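You operate a simulated robot arm through the tools that you are given. There is no shell and no other tool. Be economical: measure what you need, move in short steps, check, and stop when the job is done.

Carry out the task below with a simulated two-armed robot. There is one attempt and no reset: what you move stays moved.

JOB
Box the small gauze pack, shut the lid, hold the box while you slide its latch shut.
Fine: then set the box on the mat. Set down upright: what you pick out.

It is judged by the outcome, as a careful person would: the job done as asked, and still so three seconds after it is handed in. It fails if anything else is knocked over, pushed out of place, dropped, spilled or broken. Lids that push on must go on centred and level and be pressed home; caps that screw on are set level and turned clockwise until they are tight.

ROBOT AND FRAMES
Two 7-joint arms with fingered hands on one trunk, on a base that drives. Base frame: it is fixed to the floor where the robot stands at the start and does not move with it; the origin is under the middle of the robot, x ahead of it, y to its left, z up. Lengths are in mm, angles in degrees, forces in N, time in s.
The left shoulder is at the start at [73, 173, 1178], the right one opposite. With the tool pointing down near the work surface each hand reaches from about 420 to 800 mm from the robot's upright axis, wherever it stands, measured 20 degrees to its own side. Places, roughly: blue box lid [600, 300, 1000]; box [600, 300, 900]; orange latch [500, 300, 1000]; top of the blue mat [600, 800, 900]. Payload 3.5 kg a hand.
The tool frame of a hand sits at the grasp point between the pads (the TCP): z along the fingers, y along the line on which they close. The tips reach 30 mm beyond it. Largest opening 104 mm; the body of the gripper starts 35 mm behind the TCP. The gripper is a hand of 3 fingers: y runs from the thumb to the fingers, the wrist lies at [-15, -104, -178] in the tool frame, and closing takes about 1.5 s.
Orientation is that of the tool frame in the base frame, as a unit quaternion [x, y, z, w]. With the fingers straight down and the wrist toward the robot, the tool's x, y and z point along [0, 1, 0], [1, 0, 0] and [0, 0, -1] of the base frame.

CONTROLS
- The arms move only by the tool drive_tool. It takes "left_deltas", "right_deltas" or both (then of equal length, played together; a hand with none holds still); each is a list of rows, each a list of 7 numbers: the shift along the base's x, y, z in mm, then the turn, a rotation vector about the base's x, y, z in degrees, then the closure, from 0 (fully open) to 1 (shut). In form: [[dx, dy, dz, rx, ry, rz, hand], ...]. A call has 1 to 20 rows; each row shifts and turns the commanded pose from where the row before left it. A row lasts 0.2 s, in which the tool goes at most 50 mm and 8.6 degrees; a call with a longer step from one row to the next is refused whole, and so is a gripper value outside its range. Where a pose cannot be reached the arm comes as near as it can. A force on the tool above 50 N (or 10 N above the force at the start of the call, whichever is more), or a blocked arm, ends the call early, and 0.2 s more pass. The fingers move at their own pace (about 72 mm/s each) and stop on an object; they squeeze with about 26 N. The grip force told is the motor's: it shows also when the fingers shut on nothing. Time passes only in rows, and 0.2 s behind the last, so rows that do not move let the fingers close. The reply holds the time, the measured pose of the TCP, the force on the tool along the base axes, the opening and the grip force, in the units named above and with some noise, with the torque about the TCP (base axes, N m) and any sound that the robot's microphone picked up.
- Cameras (640 x 400 px; columns grow to the right, rows downward): "scene" is now at [157.8, 50.7, 1372.3]; the picture's right is [0.54, -0.84, 0.00], its down [-0.31, -0.20, -0.93] and it looks along [0.78, 0.50, -0.37] (base axes); focal length 214 px, centre (320, 200). "left" rides on the left gripper at [-64, -94, -117] in its tool frame; the picture's right is [-0.72, -0.33, 0.61], its down [0.64, -0.65, 0.40] and it looks along [0.27, 0.68, 0.68] (tool axes); focal length 238 px, centre (320, 200). "right" rides on the right gripper at [64, -94, -117] in its tool frame; the picture's right is [-0.72, 0.33, -0.61], its down [-0.64, -0.65, 0.40] and it looks along [-0.27, 0.68, 0.68] (tool axes); focal length 238 px, centre (320, 200). There is no depth. A picture from a camera that has moved, and an enlarged one, comes with that camera's place and axes in the base frame and with its lens.
- get_image(camera): a new picture of that camera. The clock stands still meanwhile.
- lift_body(by): slides the trunk up (or, below 0, down) by that many mm; the arms and the scene camera ride with it, the base frame stays. It gives what a move gives, with no picture.
- drive_base(legs): drives the robot by 1 to 6 legs, each [ahead, left, turn to the left] in mm, mm and degrees, along the robot's own axes; the way and the turn of a leg run together, so that a leg with both is an arc; at most 1500 mm and 180 degrees a leg. The arms and the cameras ride along, it lands a little off, and it stops where it bumps. It gives what a move gives.
- hand_shape(shape, hand): the hand has 3 fingers and takes this shape, open, in about a second: jaw (thumb against the fingers, like two jaws); tri (thumb and two fingers); tip (a fingertip pinch); poke (one finger out to press); point (the index stretched); flat (the hand flat); cup (the hand cupped); fist (a fist). The gripper value then closes the fingers along that shape, each until it touches; the sizes above hold for jaw. It gives what a move gives, with no picture.
- head_to(pan, tilt): turns the head with the scene camera to pan (to the left, within 86 degrees either way) and tilt (down, from -29 to 69), counted from straight ahead of the robot. It gives what a move gives.
- enlarge(camera, box): a new picture of the part [left, top, right, bottom] of that camera's present view, enlarged. The clock stands still meanwhile.
- finish_job(): hands the job in; it is judged then, once.

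Go step by step. Nothing tells you exact positions but the pictures and the camera data: compare them with the known pose of the tool, close in by small moves and look again before you grip or let go. The budget is 120 turns and 100 pictures, counting those below and the enlarged ones. Unless the task says otherwise, let go and move clear before handing in, and close with one line.

The tools are called after "Request:" as a command line: name --argument value ..., lists and objects as JSON in quotes. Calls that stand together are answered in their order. drive_tool: Moves the arms, as the interface text tells. Its arguments: {"type":"object","properties":{"left_deltas":{"type":"array","items":{"type":"array","items":{"type":"number"}}},"right_deltas":{"type":"array","items":{"type":"array","items":{"type":"number"}}}},"required":[]} The other tools are called the same way: lift_body (by) slides the trunk up or down; hand_shape (shape, hand) gives the hand a shape; drive_base (legs) drives the base; head_to (pan, tilt) turns the head that bears the scene camera; get_image (camera) takes a picture; enlarge (camera, box) takes an enlarged picture of a part of a camera's view; finish_job () hands the job in.

At the start:

```text
t: 0.0
left_position: [401.9, 418.7, 1325.6]
left_tool_rot: [0.707, 0.707, 0.001, 0.0]
left_contact_force: [-1.3, 0.8, 0.4]
left_wrist_torque: [0.0, 0.0, 0.0]
left_width: 103.7
left_grip_force: 0.1
left_shape: jaw
right_position: [408.0, 38.1, 1301.3]
right_tool_rot: [0.707, 0.707, 0.0, -0.001]
right_contact_force: [0.2, 0.2, -0.1]
right_wrist_torque: [0.01, -0.02, 0.01]
right_width: 103.7
right_grip_force: 0.1
right_shape: jaw
trunk travel left (down, up): [-275.0, 479.0]
robot x, y, heading: [0.4, 4.0, -0.3]
head pan, tilt: [32.8, 21.5]
```

scene: 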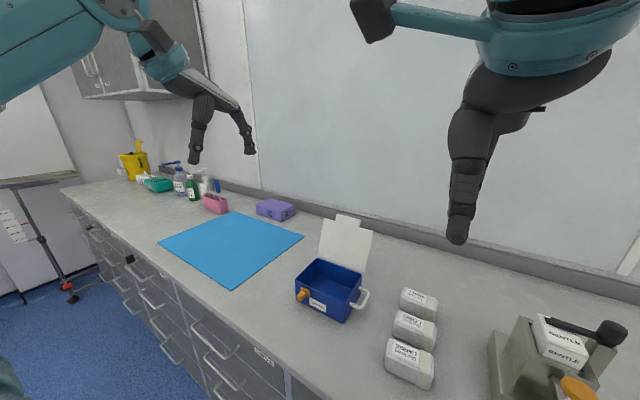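
right: 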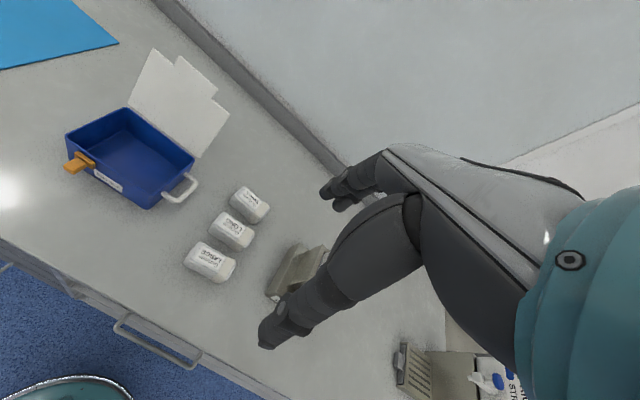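
left: 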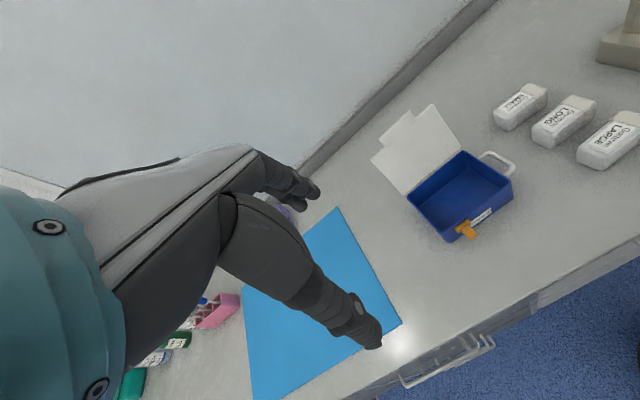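

I see an open blue box with an orange latch, a handle on its right side, three gauze packs to the right, and the mat to the left. I'll look closer at the packs and the box first.

Request:
enlarge --camera "scene" --box '[360, 270, 460, 400]'

Request:
enlarge --camera "scene" --box '[280, 200, 390, 340]'

Request:
enlarge --camera "right" --box '[40, 40, 300, 300]'

Request:
enlarge --camera "left" --box '[360, 70, 640, 250]'

```text
3.08 times, centred on (410, 335) of scene
camera zoom: at [157.8, 50.7, 1372.3], right [0.54, -0.84, 0.0], down [-0.31, -0.2, -0.93], along [0.78, 0.5, -0.37], focal length 660 px, centre (43, -215)
```

zoom: 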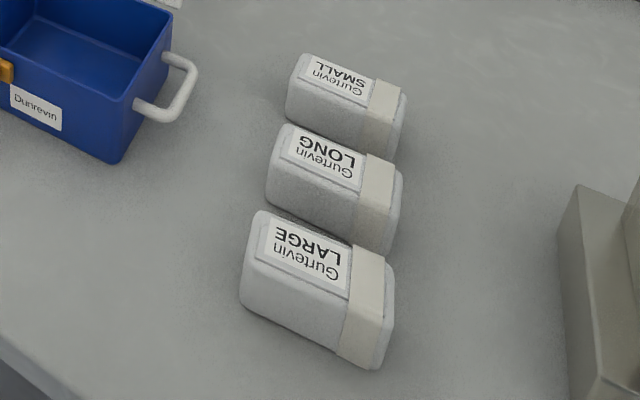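

```text
2.86 times, centred on (335, 270) of scene
camera zoom: at [157.8, 50.7, 1372.3], right [0.54, -0.84, 0.0], down [-0.31, -0.2, -0.93], along [0.78, 0.5, -0.37], focal length 613 px, centre (277, 0)
```

zoom: 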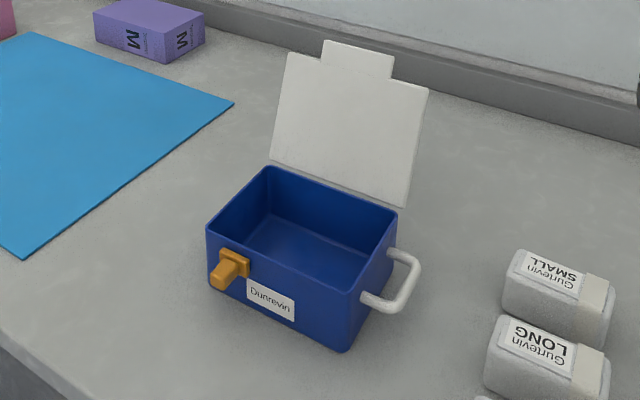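

```text
1.54 times, centred on (170, 170) of right
camera zoom: at [312.9, 102.4, 1419.2], right [0.33, -0.72, 0.61], down [-0.65, -0.64, -0.4], along [0.68, -0.27, -0.68], focal length 367 px, centre (551, 246)
```

zoom: 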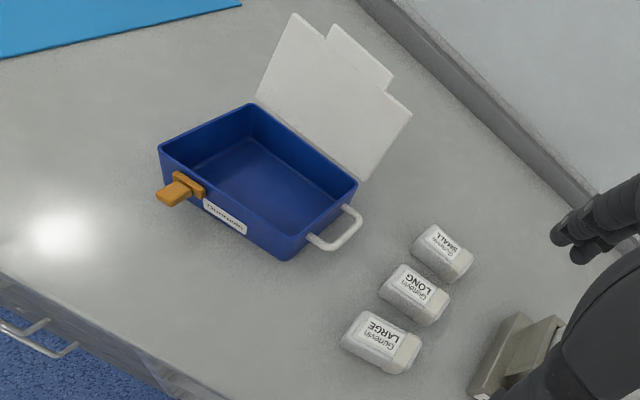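

```text
2.22 times, centred on (500, 160) of left
camera zoom: at [306.1, 353.9, 1442.0], right [-0.33, -0.72, -0.61], down [-0.65, 0.64, -0.4], along [0.68, 0.27, -0.68], focal length 530 px, centre (-80, 289)
```

zoom: 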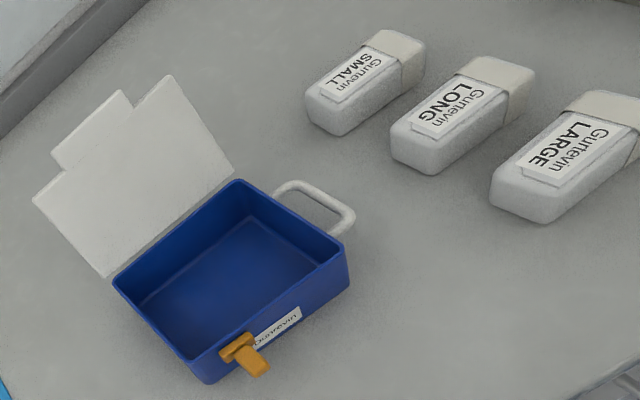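

SMALL is the farthest pack, at about (640, 63); its long axis runs along y. The box spans about x 502–612, y 204–348, with the rim near z 965. I'll sidestep left so the right arm can do the pack and handle, leaving the left arm for the lid and latch.

Request:
drive_base --legs '[[0, 160, 0]]'

```text
t: 1.4
left_position: [402.9, 579.2, 1325.5]
left_tool_rot: [0.709, 0.705, -0.001, 0.001]
left_contact_force: [-0.4, 0.0, 0.5]
left_wrist_torque: [-0.01, -0.04, -0.03]
left_width: 103.7
left_grip_force: 0.1
left_shape: jaw
right_position: [409.2, 199.4, 1301.8]
right_tool_rot: [0.708, 0.706, 0.0, 0.001]
right_contact_force: [-0.7, 0.6, -0.1]
right_wrist_torque: [-0.02, 0.0, -0.01]
right_width: 103.6
right_grip_force: 0.1
right_shape: jaw
trunk travel left (down, up): [-275.0, 479.0]
robot x, y, heading: [0.7, 164.8, -0.3]
head pan, tilt: [32.8, 21.5]
```

Request:
drive_tool --right_deltas '[[29, -17, -28, 0, 0, 0, 0.2], [29, -17, -28, 0, 0, 0, 0.2], [29, -17, -28, 0, 0, 0, 0.2], [29, -17, -28, 0, 0, 0, 0.2], [29, -17, -28, 0, 0, 0, 0.2], [29, -17, -28, 0, 0, 0, 0.2], [29, -17, -28, 0, 0, 0, 0.2], [28, -17, -26, 0, 0, 0, 0.2]]'

Request:
head_to --pan 0 --tilt 42

Request:
get_image --camera "scene"

Request:
get_image --camera "right"

```text
t: 3.2
left_position: [403.1, 577.1, 1324.0]
left_tool_rot: [0.708, 0.706, 0.0, 0.0]
left_contact_force: [0.4, -0.4, -0.1]
left_wrist_torque: [0.01, 0.0, -0.03]
left_width: 103.5
left_grip_force: 0.1
left_shape: jaw
right_position: [636.9, 63.7, 1078.3]
right_tool_rot: [0.708, 0.706, 0.001, -0.001]
right_contact_force: [0.8, 0.0, 0.0]
right_wrist_torque: [-0.02, -0.02, 0.0]
right_width: 83.6
right_grip_force: 0.0
right_shape: jaw
trunk travel left (down, up): [-275.0, 479.0]
robot x, y, heading: [-2.4, 160.6, -0.4]
head pan, tilt: [32.8, 21.5]
```

```text
t: 4.2
left_position: [402.0, 577.5, 1325.3]
left_tool_rot: [0.708, 0.706, 0.0, 0.0]
left_contact_force: [-0.2, -0.1, -0.2]
left_wrist_torque: [-0.01, 0.01, -0.02]
left_width: 103.9
left_grip_force: 0.0
left_shape: jaw
right_position: [635.7, 64.5, 1078.1]
right_tool_rot: [0.709, 0.706, 0.001, -0.001]
right_contact_force: [0.0, -0.2, -0.2]
right_wrist_torque: [0.02, -0.04, -0.02]
right_width: 83.6
right_grip_force: 0.1
right_shape: jaw
trunk travel left (down, up): [-275.0, 479.0]
robot x, y, heading: [4.9, 161.9, -0.5]
head pan, tilt: [0.0, 42.0]
```

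```text
92 pictures are left
camera scene: at [163.7, 161.7, 1340.5], right [0.0, -1.0, 0.0], down [-0.67, 0.0, -0.74], along [0.74, 0.0, -0.67], focal length 214 px, centre (320, 200)
```

scene: 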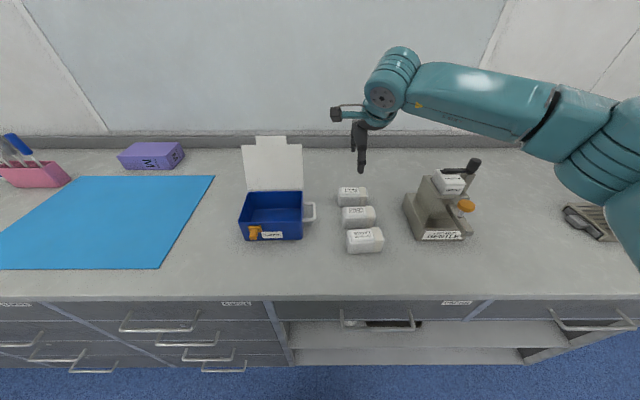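

```text
91 pictures are left
camera right: at [541.2, 128.0, 1195.7], right [0.32, -0.72, 0.61], down [-0.66, -0.64, -0.41], along [0.68, -0.27, -0.68], focal length 238 px, centre (320, 200)
```

right: 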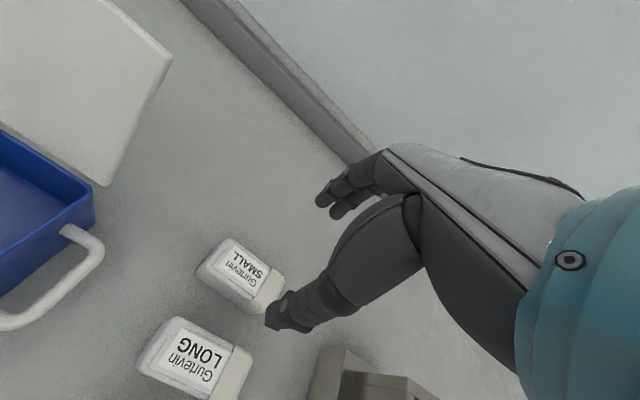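

Request:
enlarge --camera "scene" --box '[310, 130, 420, 260]'

Request:
enlarge --camera "scene" --box '[220, 120, 330, 250]'

Request:
enlarge --camera "right" --box '[130, 150, 370, 390]'

```text
3.08 times, centred on (365, 195) of scene
camera zoom: at [163.7, 161.7, 1340.5], right [0.0, -1.0, 0.0], down [-0.67, 0.0, -0.74], along [0.74, 0.0, -0.67], focal length 660 px, centre (182, 215)
```

zoom: 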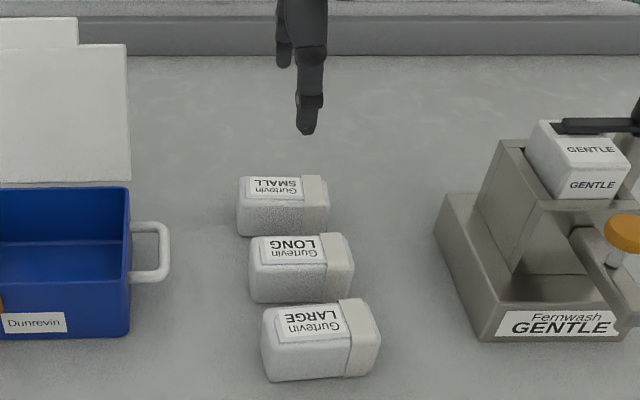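

```text
3.08 times, centred on (275, 185) of scene
camera zoom: at [163.7, 161.7, 1340.5], right [0.0, -1.0, 0.0], down [-0.67, 0.0, -0.74], along [0.74, 0.0, -0.67], focal length 660 px, centre (458, 246)
```

zoom: 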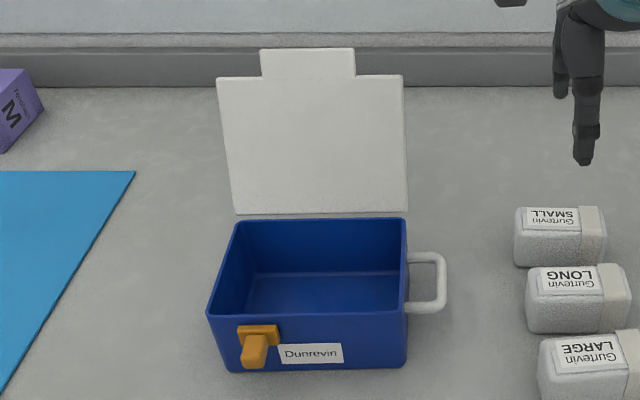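

```text
1.67 times, centred on (250, 270) of right
camera zoom: at [541.2, 128.0, 1195.7], right [0.32, -0.72, 0.61], down [-0.66, -0.64, -0.41], along [0.68, -0.27, -0.68], focal length 397 px, centre (437, 83)
```

zoom: 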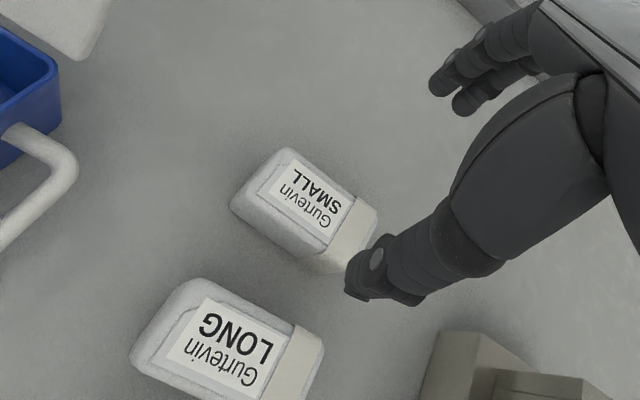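

Request:
drive_tool --right_deltas '[[4, 0, -30, 0, 0, 0, 0.28], [0, 0, -40, 0, 0, 0, 0.28], [0, 0, -20, 0, 0, 0, 0.28]]'

Request:
enlarge --camera "scene" --box '[310, 130, 420, 260]'

Request:
get_image --camera "right"

```text
t: 5.0
left_position: [403.2, 578.4, 1324.8]
left_tool_rot: [0.708, 0.706, 0.0, 0.0]
left_contact_force: [0.1, 0.4, 1.4]
left_wrist_torque: [0.01, 0.01, 0.06]
left_width: 103.6
left_grip_force: 0.0
left_shape: jaw
right_position: [643.9, 63.8, 990.0]
right_tool_rot: [0.709, 0.705, 0.001, 0.0]
right_contact_force: [0.3, 0.0, -0.9]
right_wrist_torque: [-0.01, 0.03, 0.01]
right_width: 75.0
right_grip_force: 0.0
right_shape: jaw
trunk travel left (down, up): [-275.0, 479.0]
robot x, y, heading: [0.9, 161.8, -0.4]
head pan, tilt: [0.0, 42.0]
```

```text
3.08 times, centred on (365, 195) of scene
camera zoom: at [163.9, 161.5, 1340.4], right [0.0, -1.0, 0.0], down [-0.67, 0.0, -0.74], along [0.74, 0.0, -0.67], focal length 660 px, centre (182, 215)
```

zoom: 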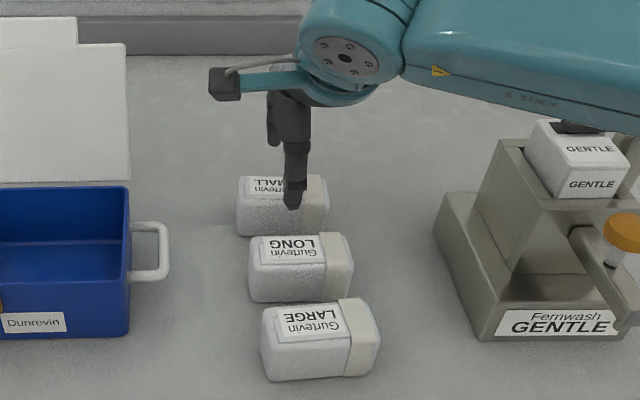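

```text
86 pictures are left
camera right: at [549.9, 126.5, 1106.9], right [0.32, -0.72, 0.61], down [-0.65, -0.64, -0.41], along [0.68, -0.27, -0.68], focal length 238 px, centre (320, 200)
```

right: 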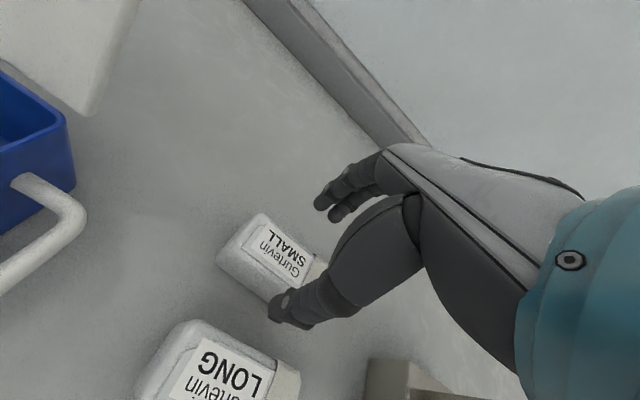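

Request:
drive_tool --right_deltas '[[-2, 0, -25, 0, 0, 0, 0.28], [0, 0, -25, 0, 0, 0, 0.28], [0, 0, 0, 0, 0, 0, 0.28]]'

Request:
get_image --camera "right"

Request:
enlarge --camera "scene" --box '[310, 130, 420, 260]'

```text
t: 5.8
left_position: [401.9, 578.0, 1324.6]
left_tool_rot: [0.708, 0.706, 0.0, 0.001]
left_contact_force: [-0.9, 0.5, -0.3]
left_wrist_torque: [-0.01, 0.01, -0.01]
left_width: 103.7
left_grip_force: 0.2
left_shape: jaw
right_position: [642.1, 62.6, 940.1]
right_tool_rot: [0.708, 0.706, 0.0, 0.0]
right_contact_force: [0.0, -0.1, 0.4]
right_wrist_torque: [-0.02, -0.03, 0.02]
right_width: 75.3
right_grip_force: 0.1
right_shape: jaw
trunk travel left (down, up): [-275.0, 479.0]
robot x, y, heading: [-1.6, 160.3, -0.1]
head pan, tilt: [0.0, 42.0]
```

```text
85 pictures are left
camera right: at [546.3, 127.1, 1057.6], right [0.32, -0.72, 0.61], down [-0.66, -0.64, -0.41], along [0.68, -0.27, -0.68], focal length 238 px, centre (320, 200)
```

right: 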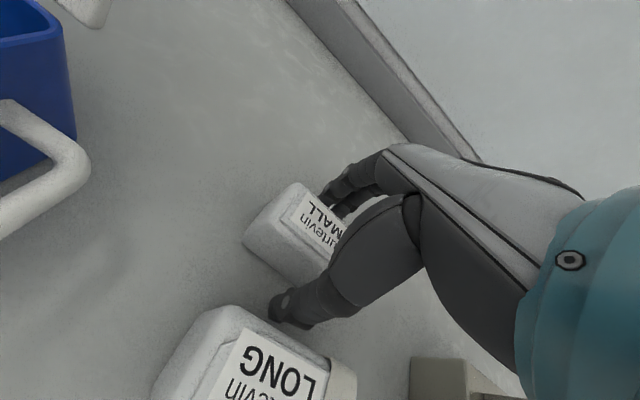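

```text
3.08 times, centred on (365, 195) of scene
camera zoom: at [163.6, 161.5, 1340.5], right [0.0, -1.0, 0.0], down [-0.67, 0.0, -0.74], along [0.74, 0.0, -0.67], focal length 660 px, centre (182, 215)
```

zoom: 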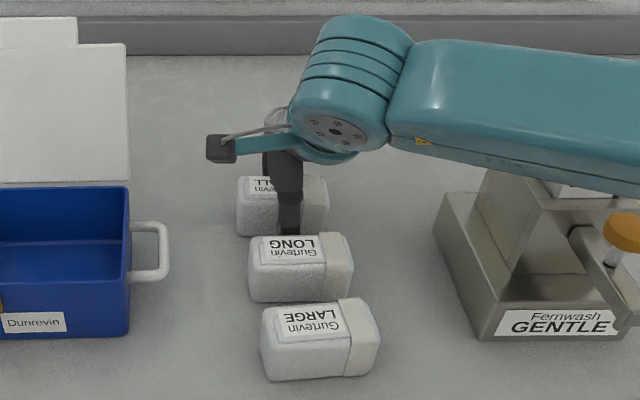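

The thumb is between SMALL and LONG and the fingers are behind SMALL. I'll close now.

Request:
drive_tool --right_deltas '[[0, 0, 0, 0, 0, 0, 0.6], [0, 0, 0, 0, 0, 0, 0.8], [0, 0, 0, 0, 0, 0, 0.8], [0, 0, 0, 0, 0, 0, 0.8], [0, 0, 0, 0, 0, 0, 0.8], [0, 0, 0, 0, 0, 0, 0.8]]'

```text
t: 7.2
left_position: [402.7, 575.5, 1325.3]
left_tool_rot: [0.709, 0.706, 0.0, 0.0]
left_contact_force: [-0.3, 0.5, -0.8]
left_wrist_torque: [0.02, 0.01, 0.03]
left_width: 103.7
left_grip_force: 0.1
left_shape: jaw
right_position: [641.1, 64.2, 940.9]
right_tool_rot: [0.709, 0.705, 0.0, -0.001]
right_contact_force: [0.3, -0.4, -0.3]
right_wrist_torque: [0.01, 0.02, 0.03]
right_width: 36.2
right_grip_force: 25.4
right_shape: jaw
trunk travel left (down, up): [-275.0, 479.0]
robot x, y, heading: [0.4, 162.0, -0.4]
head pan, tilt: [0.0, 42.0]
```

Request:
drive_tool --right_deltas '[[0, 0, 20, 0, 0, 0, 0.8], [0, 0, 40, 0, 0, 0, 0.8], [0, 0, 40, 0, 0, 0, 0.8], [-30, 0, 10, 0, 0, 0, 0.8], [-30, 20, 10, 0, 0, 0, 0.8], [-30, 30, 0, 0, 0, 0, 0.8], [0, 40, 0, 0, 0, 0, 0.8], [0, 40, 0, 0, 0, 0, 0.8], [0, 40, 0, 0, 0, 0, 0.8], [0, 40, 0, 0, 0, 0, 0.8]]'

Request:
get_image --camera "scene"

Request:
get_image --camera "right"

Request:
get_image --camera "left"

```text
t: 9.4
left_position: [402.8, 579.8, 1324.8]
left_tool_rot: [0.708, 0.706, -0.001, 0.001]
left_contact_force: [-0.5, -0.4, 0.6]
left_wrist_torque: [-0.01, 0.01, -0.02]
left_width: 103.6
left_grip_force: 0.1
left_shape: jaw
right_position: [549.5, 272.8, 1059.4]
right_tool_rot: [0.708, 0.706, 0.0, 0.0]
right_contact_force: [-0.2, 0.2, -0.7]
right_wrist_torque: [-0.01, 0.02, 0.02]
right_width: 36.1
right_grip_force: 26.2
right_shape: jaw
trunk travel left (down, up): [-275.0, 479.0]
robot x, y, heading: [3.7, 158.4, -0.3]
head pan, tilt: [0.0, 42.0]
```

```text
83 pictures are left
camera scene: at [163.4, 162.7, 1340.5], right [0.0, -1.0, 0.0], down [-0.67, 0.0, -0.74], along [0.74, 0.0, -0.67], focal length 214 px, centre (320, 200)
```

scene: 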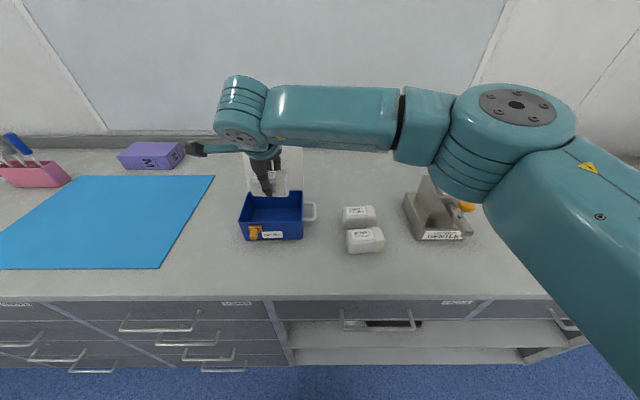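

```text
82 pictures are left
camera right: at [455.5, 336.8, 1176.2], right [0.32, -0.72, 0.61], down [-0.66, -0.64, -0.4], along [0.68, -0.27, -0.68], focal length 238 px, centre (320, 200)
```

right: 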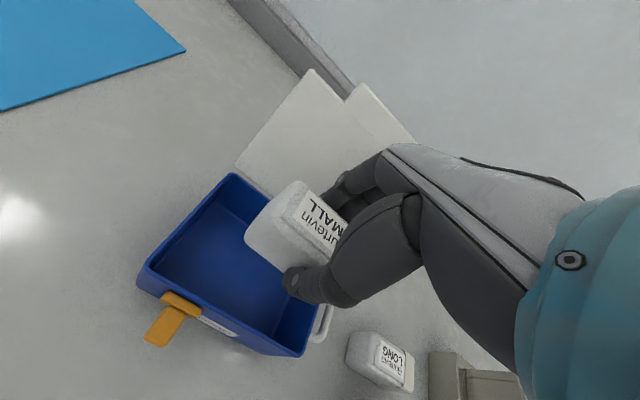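

```text
81 pictures are left
camera left: at [307.8, 515.6, 1441.8], right [-0.33, -0.72, -0.61], down [-0.65, 0.64, -0.41], along [0.69, 0.27, -0.68], focal length 238 px, centre (320, 200)
```

left: 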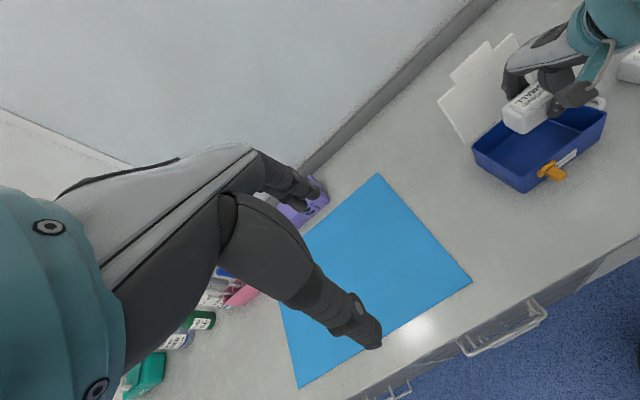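

Request:
drive_tool --right_deltas '[[0, 3, -25, 0, 0, 0, 0.8], [0, 2, -25, 0, 0, 0, 0.8]]'

Request:
enlarge --camera "left" --box '[420, 0, 640, 200]'

Request:
enlarge --camera "scene" --box '[220, 120, 330, 250]'

Request:
get_image --camera "right"

```text
t: 10.0
left_position: [403.0, 576.2, 1325.7]
left_tool_rot: [0.709, 0.706, 0.0, 0.0]
left_contact_force: [-0.5, -0.2, 0.0]
left_wrist_torque: [0.02, -0.01, -0.03]
left_width: 103.3
left_grip_force: 0.1
left_shape: jaw
right_position: [550.7, 276.7, 1009.9]
right_tool_rot: [0.709, 0.705, 0.001, -0.001]
right_contact_force: [0.5, 0.6, -1.1]
right_wrist_torque: [-0.01, -0.03, -0.02]
right_width: 36.1
right_grip_force: 26.2
right_shape: jaw
trunk travel left (down, up): [-275.0, 479.0]
robot x, y, heading: [2.4, 160.0, -0.4]
head pan, tilt: [0.0, 42.0]
```

```text
2.00 times, centred on (530, 100) of left
camera zoom: at [308.4, 514.1, 1442.0], right [-0.33, -0.72, -0.61], down [-0.65, 0.64, -0.4], along [0.68, 0.27, -0.68], focal length 477 px, centre (-100, 400)
```

zoom: 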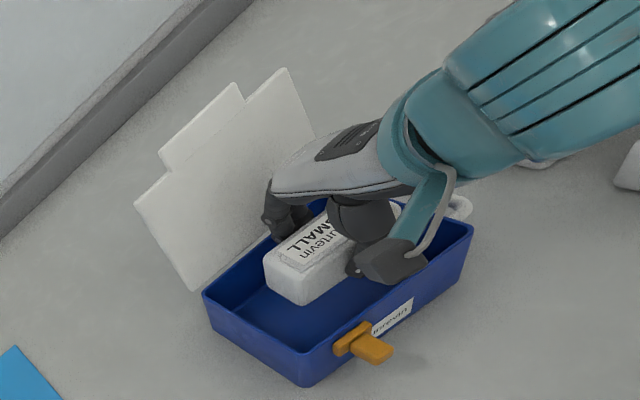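

```text
3.08 times, centred on (275, 185) of scene
camera zoom: at [164.0, 161.4, 1340.4], right [0.0, -1.0, 0.0], down [-0.67, 0.0, -0.74], along [0.74, 0.0, -0.67], focal length 660 px, centre (458, 246)
```

zoom: 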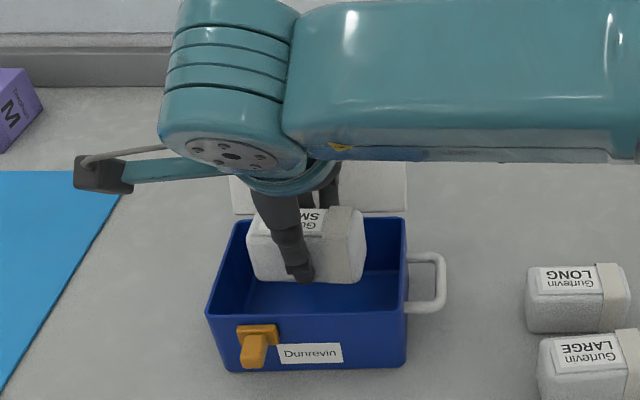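

```text
78 pictures are left
camera right: at [456.6, 341.1, 1127.3], right [0.32, -0.72, 0.61], down [-0.66, -0.64, -0.41], along [0.68, -0.27, -0.68], focal length 238 px, centre (320, 200)
```

right: 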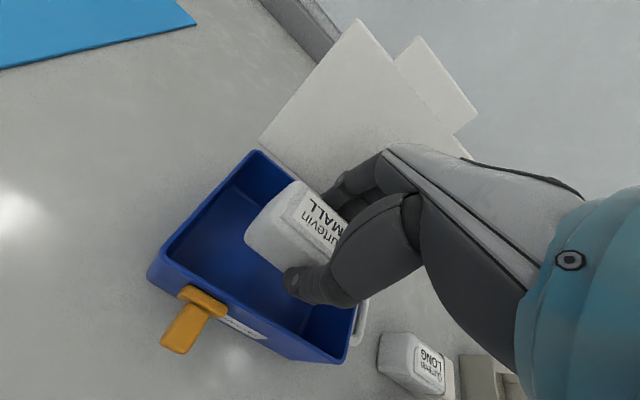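

Request:
drive_tool --right_deltas '[[-6, 0, -15, 0, 0, 0, 0.8], [0, 0, -20, 0, 0, 0, 0.8], [0, 0, -15, 0, 0, 0, 0.8]]'

Request:
enlarge --camera "left" --box '[420, 0, 640, 200]'

Request:
enlarge --camera "right" --box '[130, 100, 450, 380]'

```text
t: 10.8
left_position: [403.1, 576.4, 1325.9]
left_tool_rot: [0.709, 0.705, 0.0, 0.001]
left_contact_force: [-0.4, 0.5, 0.6]
left_wrist_torque: [-0.04, 0.0, 0.0]
left_width: 103.6
left_grip_force: 0.1
left_shape: jaw
right_position: [543.8, 277.9, 960.7]
right_tool_rot: [0.708, 0.706, 0.0, -0.001]
right_contact_force: [0.0, 0.3, -1.6]
right_wrist_torque: [-0.02, 0.04, 0.0]
right_width: 36.0
right_grip_force: 26.2
right_shape: jaw
trunk travel left (down, up): [-275.0, 479.0]
robot x, y, heading: [-1.9, 162.8, -0.1]
head pan, tilt: [0.0, 42.0]
```

```text
2.00 times, centred on (530, 100) of left
camera zoom: at [308.2, 514.3, 1442.0], right [-0.33, -0.72, -0.61], down [-0.65, 0.64, -0.4], along [0.68, 0.27, -0.68], focal length 477 px, centre (-100, 400)
```

zoom: 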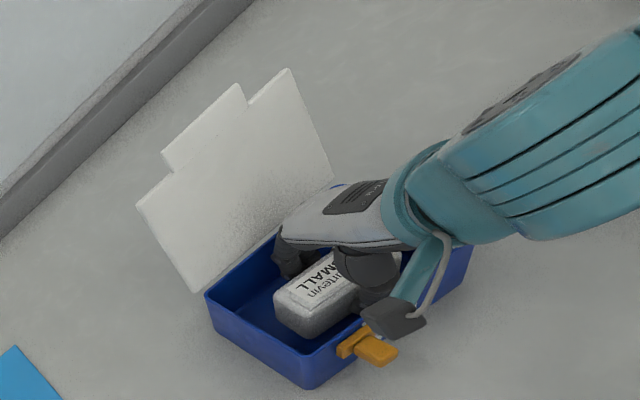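

```text
1.43 times, centred on (290, 240) of right
camera zoom: at [449.7, 342.4, 1077.0], right [0.32, -0.72, 0.61], down [-0.66, -0.64, -0.41], along [0.68, -0.27, -0.68], focal length 340 px, centre (363, 143)
```

zoom: 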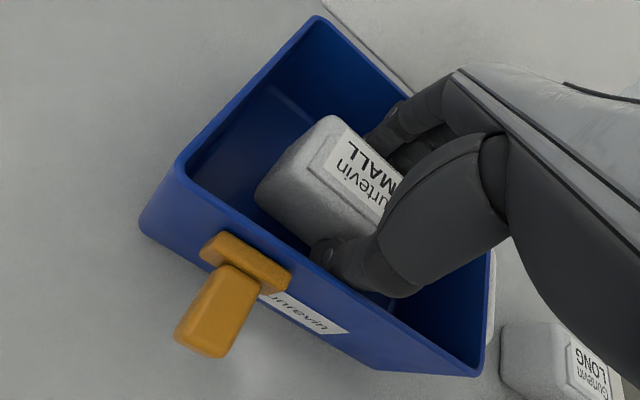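

Request:
drive_tool --right_deltas '[[0, 0, -8, 0, 0, 0, 0.8], [0, 0, -4, 0, 0, 0, 0.8]]'

Request:
drive_tool --right_deltas '[[0, 0, -2, 0, 0, 0, 0.8], [0, 0, -2, 0, 0, 0, 0.8]]'

```text
t: 11.4
left_position: [402.8, 578.4, 1325.0]
left_tool_rot: [0.708, 0.706, 0.0, 0.0]
left_contact_force: [-0.2, -0.3, 1.2]
left_wrist_torque: [0.01, 0.03, -0.01]
left_width: 103.6
left_grip_force: 0.0
left_shape: jaw
right_position: [543.7, 277.4, 948.3]
right_tool_rot: [0.709, 0.706, 0.0, -0.001]
right_contact_force: [1.3, 0.0, 0.0]
right_wrist_torque: [-0.04, 0.05, -0.04]
right_width: 36.1
right_grip_force: 26.2
right_shape: jaw
trunk travel left (down, up): [-275.0, 479.0]
robot x, y, heading: [1.2, 158.5, -0.4]
head pan, tilt: [0.0, 42.0]
```

```text
t: 12.0
left_position: [403.2, 577.6, 1325.0]
left_tool_rot: [0.708, 0.707, -0.001, 0.0]
left_contact_force: [-1.1, -0.6, 0.1]
left_wrist_torque: [0.02, 0.01, 0.0]
left_width: 103.5
left_grip_force: 0.2
left_shape: jaw
right_position: [544.9, 278.1, 944.5]
right_tool_rot: [0.708, 0.706, 0.001, -0.001]
right_contact_force: [1.2, 0.4, 1.1]
right_wrist_torque: [-0.01, 0.1, -0.01]
right_width: 35.9
right_grip_force: 25.5
right_shape: jaw
trunk travel left (down, up): [-275.0, 479.0]
robot x, y, heading: [0.9, 158.9, -0.3]
head pan, tilt: [0.0, 42.0]
```

Request:
drive_tool --right_deltas '[[0, 0, 0, 0, 0, 0, 0.6], [0, 0, 0, 0, 0, 0, 0.52], [0, 0, 0, 0, 0, 0, 0.52], [0, 0, 15, 0, 0, 0, 0.52], [0, 0, 25, 0, 0, 0, 0.52], [0, 0, 30, 0, 0, 0, 0.52], [0, 0, 40, 0, 0, 0, 0.5], [0, 0, 40, 0, 0, 0, 0.4], [0, -30, 10, 0, 0, 0, 0.3], [0, -40, 0, 0, 0, 0, 0.2], [0, -40, 0, 0, 0, 0, 0.2], [0, -40, 0, 0, 0, 0, 0.2]]'

Request:
get_image --camera "left"

Request:
enlarge --camera "scene" --box '[220, 120, 330, 250]'

Request:
get_image --camera "right"

```text
t: 14.6
left_position: [402.3, 577.5, 1325.9]
left_tool_rot: [0.708, 0.706, 0.0, 0.0]
left_contact_force: [-0.2, 0.1, 0.1]
left_wrist_torque: [0.02, 0.03, 0.01]
left_width: 103.7
left_grip_force: 0.0
left_shape: jaw
right_position: [545.9, 125.6, 1100.5]
right_tool_rot: [0.708, 0.706, 0.0, -0.001]
right_contact_force: [0.6, -0.4, 0.0]
right_wrist_torque: [-0.02, 0.02, -0.03]
right_width: 83.0
right_grip_force: 0.0
right_shape: jaw
trunk travel left (down, up): [-275.0, 479.0]
robot x, y, heading: [1.7, 162.1, -0.3]
head pan, tilt: [0.0, 42.0]
```

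```text
75 pictures are left
camera left: at [307.9, 513.2, 1442.3], right [-0.33, -0.72, -0.61], down [-0.65, 0.64, -0.4], along [0.69, 0.27, -0.68], focal length 238 px, centre (320, 200)
```

left: 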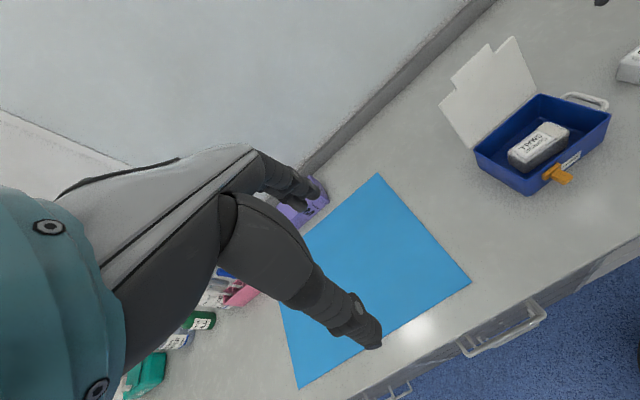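

```text
3.08 times, centred on (275, 185) of scene
camera zoom: at [163.5, 160.6, 1340.4], right [0.0, -1.0, 0.0], down [-0.67, 0.0, -0.74], along [0.74, 0.0, -0.67], focal length 660 px, centre (458, 246)
```

zoom: 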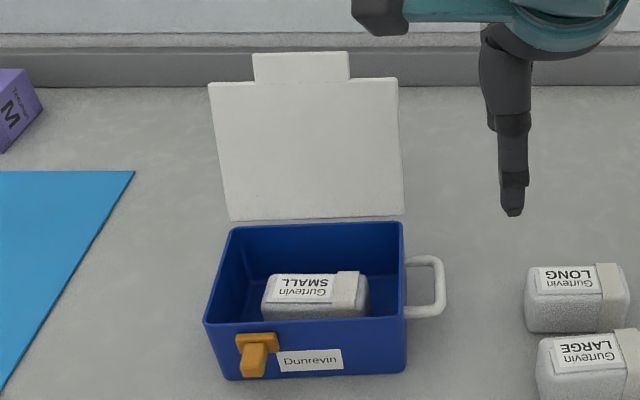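

```text
73 pictures are left
camera right: at [452.0, 187.8, 1218.5], right [0.32, -0.72, 0.61], down [-0.66, -0.64, -0.41], along [0.68, -0.27, -0.68], focal length 238 px, centre (320, 200)
```

right: 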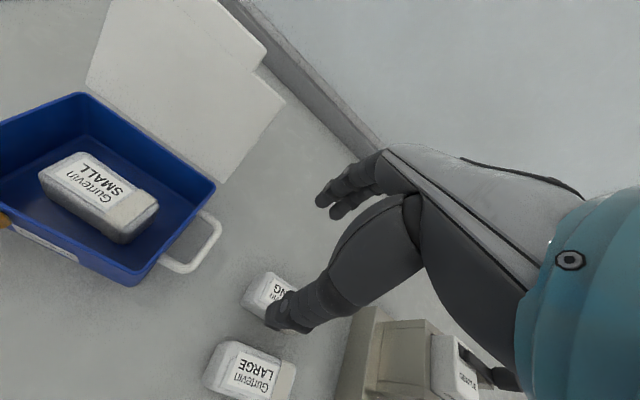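

The small pack lies flat in the box, label up; the box crept about 8 mm toward me. Next the left hand, fingers shut, goes above and behind the lid.

Request:
drive_tool --left_deltas '[[29, -26, -12, 0, 0, 0, 0.3], [29, -26, -12, 0, 0, 0, 0.6], [29, -27, -12, 0, 0, 0, 1], [30, -27, -12, 0, 0, 0, 1], [30, -27, -12, 0, 0, 0, 1], [30, -27, -12, 0, 0, 0, 1], [30, -27, -12, 0, 0, 0, 1], [30, -27, -12, 0, 0, 0, 1], [30, -27, -12, 0, 0, 0, 1], [30, -27, -12, 0, 0, 0, 1]]' --right_deltas '[[0, -10, 0, 0, 0, 0, 0.2], [0, -10, 0, 0, 0, 0, 0.2], [0, -10, 0, 0, 0, 0, 0.2], [0, -10, 0, 0, 0, 0, 0.2], [0, -10, 0, 0, 0, 0, 0.2], [0, -10, 0, 0, 0, 0, 0.2], [0, -10, 0, 0, 0, 0, 0.2], [0, -10, 0, 0, 0, 0, 0.2], [0, -10, 0, 0, 0, 0, 0.2], [0, -10, 0, 0, 0, 0, 0.2]]'

Request:
get_image --camera "scene"

Request:
get_image --camera "left"

Request:
get_image --camera "right"

```text
t: 16.8
left_position: [631.2, 367.1, 1207.5]
left_tool_rot: [0.708, 0.706, 0.0, 0.0]
left_contact_force: [0.1, -0.4, 1.0]
left_wrist_torque: [0.0, 0.0, -0.01]
left_width: 0.0
left_grip_force: 26.4
left_shape: jaw
left hand out of reach, approached as far as the arm can: row 8, 9, 10
right_position: [544.7, 27.0, 1102.8]
right_tool_rot: [0.709, 0.706, 0.0, -0.002]
right_contact_force: [0.9, 0.6, 0.3]
right_wrist_torque: [0.04, -0.02, 0.03]
right_width: 83.0
right_grip_force: 0.0
right_shape: jaw
trunk travel left (down, up): [-275.0, 479.0]
robot x, y, heading: [1.4, 163.2, -0.4]
head pan, tilt: [0.0, 42.0]
```

```text
72 pictures are left
camera scene: at [164.9, 161.2, 1340.2], right [0.0, -1.0, 0.0], down [-0.67, 0.0, -0.74], along [0.74, 0.0, -0.67], focal length 214 px, centre (320, 200)
```

scene: 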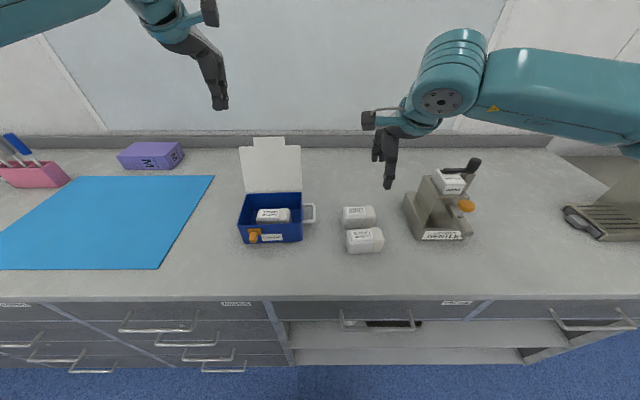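

```text
71 pictures are left
camera left: at [536.0, 302.7, 1325.0], right [-0.33, -0.72, -0.61], down [-0.65, 0.64, -0.4], along [0.68, 0.27, -0.68], focal length 238 px, centre (320, 200)
```

left: 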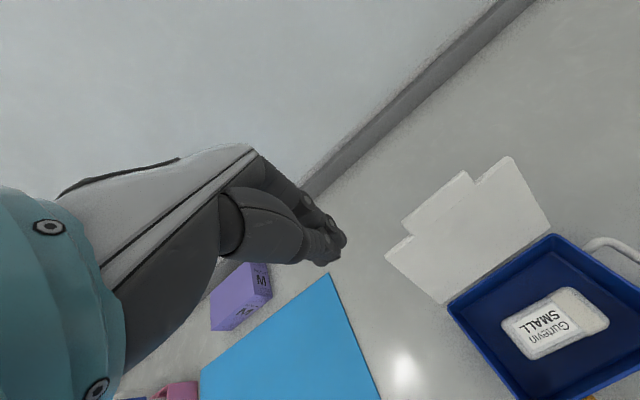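

```text
70 pictures are left
camera right: at [451.1, 91.5, 1220.1], right [0.32, -0.72, 0.61], down [-0.66, -0.64, -0.4], along [0.68, -0.27, -0.68], focal length 238 px, centre (320, 200)
```

right: 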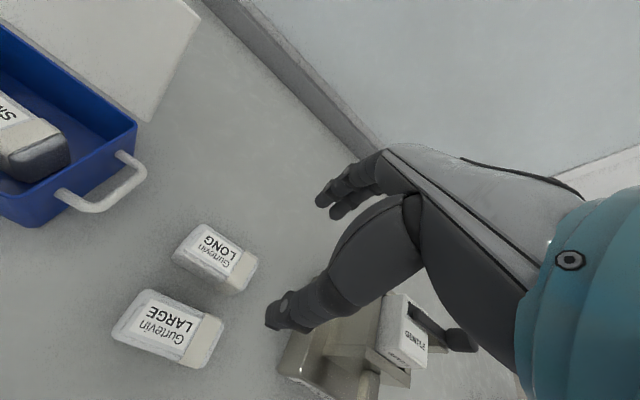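

The left hand ran out of reach that high up. I'll raise the trunk, step a little forward, and look again.

Request:
lift_body --by 120

Request:
drive_base --legs '[[50, 0, 0]]'

```text
t: 18.3
left_position: [599.3, 368.6, 1370.3]
left_tool_rot: [0.708, 0.705, 0.026, 0.027]
left_contact_force: [0.0, 0.6, -0.2]
left_wrist_torque: [0.02, 0.0, 0.02]
left_width: 0.0
left_grip_force: 26.4
left_shape: jaw
right_position: [546.2, 27.7, 1223.8]
right_tool_rot: [0.708, 0.706, 0.0, -0.001]
right_contact_force: [0.7, -0.1, 0.1]
right_wrist_torque: [0.02, 0.02, 0.01]
right_width: 82.7
right_grip_force: 0.0
right_shape: jaw
trunk travel left (down, up): [-395.0, 359.0]
robot x, y, heading: [0.5, 161.8, -0.7]
head pan, tilt: [0.0, 42.0]
```

```text
t: 19.2
left_position: [650.5, 368.1, 1369.9]
left_tool_rot: [0.708, 0.706, 0.025, 0.027]
left_contact_force: [-0.3, -0.6, -0.1]
left_wrist_torque: [0.0, 0.02, 0.0]
left_width: 0.0
left_grip_force: 26.4
left_shape: jaw
right_position: [595.7, 28.7, 1223.0]
right_tool_rot: [0.707, 0.707, 0.0, -0.001]
right_contact_force: [0.6, -0.9, -0.2]
right_wrist_torque: [-0.01, 0.04, 0.02]
right_width: 82.9
right_grip_force: 0.1
right_shape: jaw
trunk travel left (down, up): [-395.0, 359.0]
robot x, y, heading: [47.2, 163.4, -0.1]
head pan, tilt: [0.0, 42.0]
```

Request:
drive_tool --left_deltas '[[0, 10, -40, 0, 0, 0, 1], [0, 10, -40, 0, 0, 0, 1], [0, 10, -40, 0, 0, 0, 1]]'

```text
t: 20.0
left_position: [649.5, 397.6, 1251.4]
left_tool_rot: [0.707, 0.706, 0.027, 0.028]
left_contact_force: [0.2, 0.0, 0.1]
left_wrist_torque: [-0.02, -0.05, 0.02]
left_width: 0.1
left_grip_force: 26.0
left_shape: jaw
right_position: [595.6, 28.7, 1224.1]
right_tool_rot: [0.708, 0.706, 0.0, 0.0]
right_contact_force: [-0.6, -0.5, 0.1]
right_wrist_torque: [-0.02, -0.01, 0.0]
right_width: 83.0
right_grip_force: 0.1
right_shape: jaw
trunk travel left (down, up): [-395.0, 359.0]
robot x, y, heading: [46.6, 162.0, -0.1]
head pan, tilt: [0.0, 42.0]
```

Request:
drive_tool --left_deltas '[[20, 5, -35, 0, 2, 0, 1], [20, 5, -40, 0, 2.5, 0, 1], [5, 0, -40, 0, 0, 0, 1], [0, 0, -40, 0, 0, 0, 1]]'

Request:
get_image --camera "left"

Request:
get_image --camera "scene"

```text
t: 21.0
left_position: [686.6, 410.3, 1100.3]
left_tool_rot: [0.708, 0.706, -0.001, 0.0]
left_contact_force: [0.8, 0.1, -1.0]
left_wrist_torque: [-0.03, 0.01, 0.0]
left_width: 0.1
left_grip_force: 26.0
left_shape: jaw
left hand out of reach, approached as far as the arm can: row 4
right_position: [593.4, 29.1, 1224.8]
right_tool_rot: [0.707, 0.707, 0.001, 0.0]
right_contact_force: [-0.3, 0.5, 0.7]
right_wrist_torque: [0.0, 0.01, 0.0]
right_width: 82.9
right_grip_force: 0.0
right_shape: jaw
trunk travel left (down, up): [-395.0, 359.0]
robot x, y, heading: [53.0, 161.2, -0.3]
head pan, tilt: [0.0, 42.0]
```

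```text
69 pictures are left
camera left: at [591.9, 346.8, 1217.4], right [-0.33, -0.72, -0.61], down [-0.65, 0.64, -0.4], along [0.68, 0.27, -0.68], focal length 238 px, centre (320, 200)
```

left: 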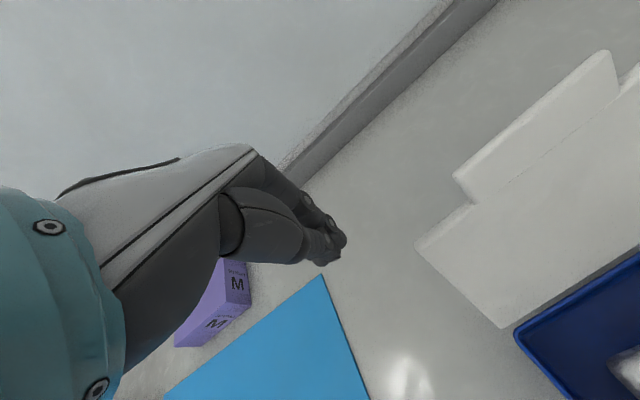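

```text
68 pictures are left
camera scene: at [174.1, 162.0, 1462.1], right [0.0, -1.0, 0.0], down [-0.67, 0.0, -0.74], along [0.74, 0.0, -0.67], focal length 214 px, centre (320, 200)
```

scene: 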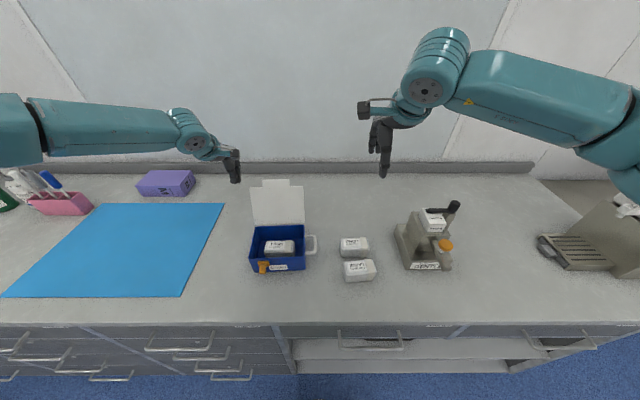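

Request:
drive_tool --left_deltas '[[0, -30, 0, 0, 0, 0, 1], [0, -30, 0, 0, 0, 0, 1], [0, -25, -5, 0, 0, 0, 1]]'

Request:
get_image --camera "left"

Request:
enlarge --camera "scene" --box '[220, 120, 340, 290]'

```text
t: 21.8
left_position: [652.7, 354.4, 1110.1]
left_tool_rot: [0.708, 0.706, 0.0, 0.001]
left_contact_force: [0.2, 1.2, 1.4]
left_wrist_torque: [0.02, -0.04, 0.04]
left_width: 0.0
left_grip_force: 26.1
left_shape: jaw
left hand out of reach, approached as far as the arm can: row 1, 2, 3
right_position: [594.5, 28.6, 1224.3]
right_tool_rot: [0.707, 0.707, 0.001, -0.001]
right_contact_force: [0.0, 0.9, 0.6]
right_wrist_torque: [-0.01, 0.04, 0.0]
right_width: 83.1
right_grip_force: 0.1
right_shape: jaw
trunk travel left (down, up): [-395.0, 359.0]
robot x, y, heading: [50.3, 162.8, -0.2]
head pan, tilt: [0.0, 42.0]
```

```text
67 pictures are left
camera left: at [557.2, 291.2, 1227.5], right [-0.33, -0.72, -0.61], down [-0.65, 0.64, -0.4], along [0.68, 0.27, -0.68], focal length 238 px, centre (320, 200)
```

left: 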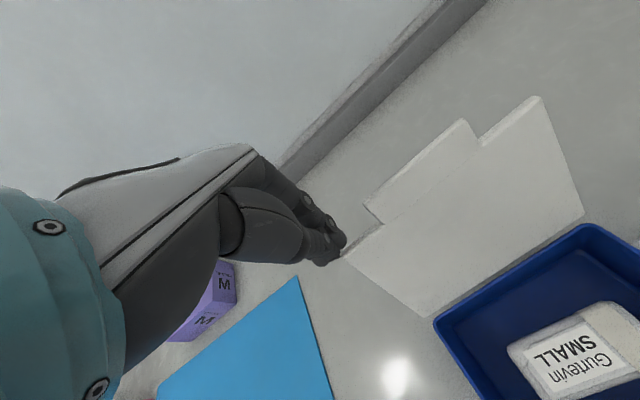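

```text
2.35 times, centred on (280, 205) of scene
camera zoom: at [173.9, 161.7, 1462.1], right [0.0, -1.0, 0.0], down [-0.67, 0.0, -0.74], along [0.74, 0.0, -0.67], focal length 505 px, centre (414, 188)
```

zoom: 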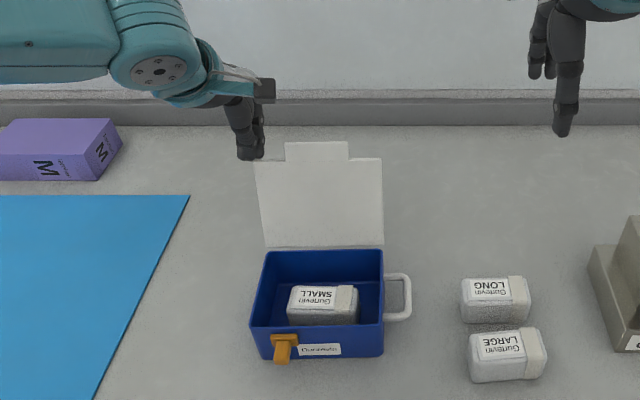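

Request:
drive_tool --left_deltas '[[0, 25, 30, 0, 0, 0, 1], [0, 25, 30, 0, 0, 0, 1]]'

Request:
drive_base --legs '[[30, -90, 0]]'

```text
t: 22.4
left_position: [652.0, 405.9, 1168.5]
left_tool_rot: [0.709, 0.706, -0.002, 0.0]
left_contact_force: [-0.6, 0.6, 0.6]
left_wrist_torque: [0.0, 0.0, 0.03]
left_width: 0.0
left_grip_force: 25.8
left_shape: jaw
right_position: [594.0, 28.4, 1224.3]
right_tool_rot: [0.707, 0.707, 0.001, 0.0]
right_contact_force: [0.3, 0.1, -0.6]
right_wrist_torque: [0.03, -0.01, -0.01]
right_width: 82.8
right_grip_force: 0.1
right_shape: jaw
trunk travel left (down, up): [-395.0, 359.0]
robot x, y, heading: [50.5, 158.6, -0.2]
head pan, tilt: [0.0, 42.0]
```

```text
t: 23.5
left_position: [682.4, 318.1, 1168.5]
left_tool_rot: [0.707, 0.707, -0.001, -0.002]
left_contact_force: [0.3, -0.5, 0.0]
left_wrist_torque: [0.02, 0.04, 0.01]
left_width: 0.1
left_grip_force: 25.6
left_shape: jaw
right_position: [623.9, -58.3, 1224.7]
right_tool_rot: [0.708, 0.706, 0.001, -0.001]
right_contact_force: [-0.4, 0.0, -0.2]
right_wrist_torque: [0.02, 0.0, -0.01]
right_width: 82.8
right_grip_force: 0.0
right_shape: jaw
trunk travel left (down, up): [-395.0, 359.0]
robot x, y, heading: [82.3, 74.8, -0.1]
head pan, tilt: [0.0, 42.0]
```

Request:
drive_tool --left_deltas '[[12, 0, -20, 0, 0, 0, 1], [0, 0, -30, 0, 0, 0, 1]]'

Request:
get_image --camera "left"

Request:
enlarge --camera "scene" --box '[180, 120, 340, 290]'

```text
t: 24.1
left_position: [694.7, 317.1, 1119.5]
left_tool_rot: [0.708, 0.707, -0.002, -0.001]
left_contact_force: [0.0, -0.4, 0.1]
left_wrist_torque: [-0.04, -0.01, 0.0]
left_width: 0.0
left_grip_force: 25.6
left_shape: jaw
right_position: [624.1, -57.2, 1224.0]
right_tool_rot: [0.708, 0.706, 0.0, -0.001]
right_contact_force: [0.2, 0.5, -0.1]
right_wrist_torque: [-0.01, 0.01, -0.03]
right_width: 82.8
right_grip_force: 0.0
right_shape: jaw
trunk travel left (down, up): [-395.0, 359.0]
robot x, y, heading: [82.6, 76.4, -0.1]
head pan, tilt: [0.0, 42.0]
```

```text
65 pictures are left
camera left: at [600.3, 254.8, 1235.1], right [-0.33, -0.72, -0.61], down [-0.65, 0.64, -0.4], along [0.68, 0.27, -0.68], focal length 238 px, centre (320, 200)
```

left: 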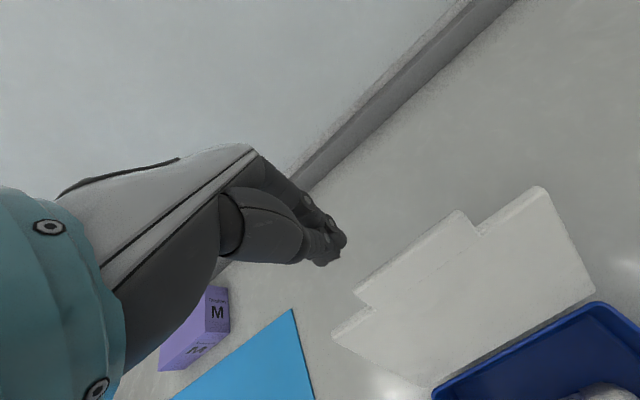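

```text
2.35 times, centred on (260, 205) of scene
camera zoom: at [204.5, 75.5, 1462.0], right [0.0, -1.0, 0.0], down [-0.67, 0.0, -0.74], along [0.74, 0.0, -0.67], focal length 505 px, centre (461, 188)
```

zoom: 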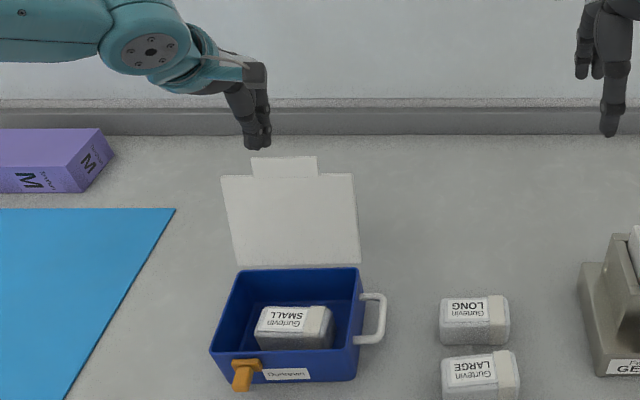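

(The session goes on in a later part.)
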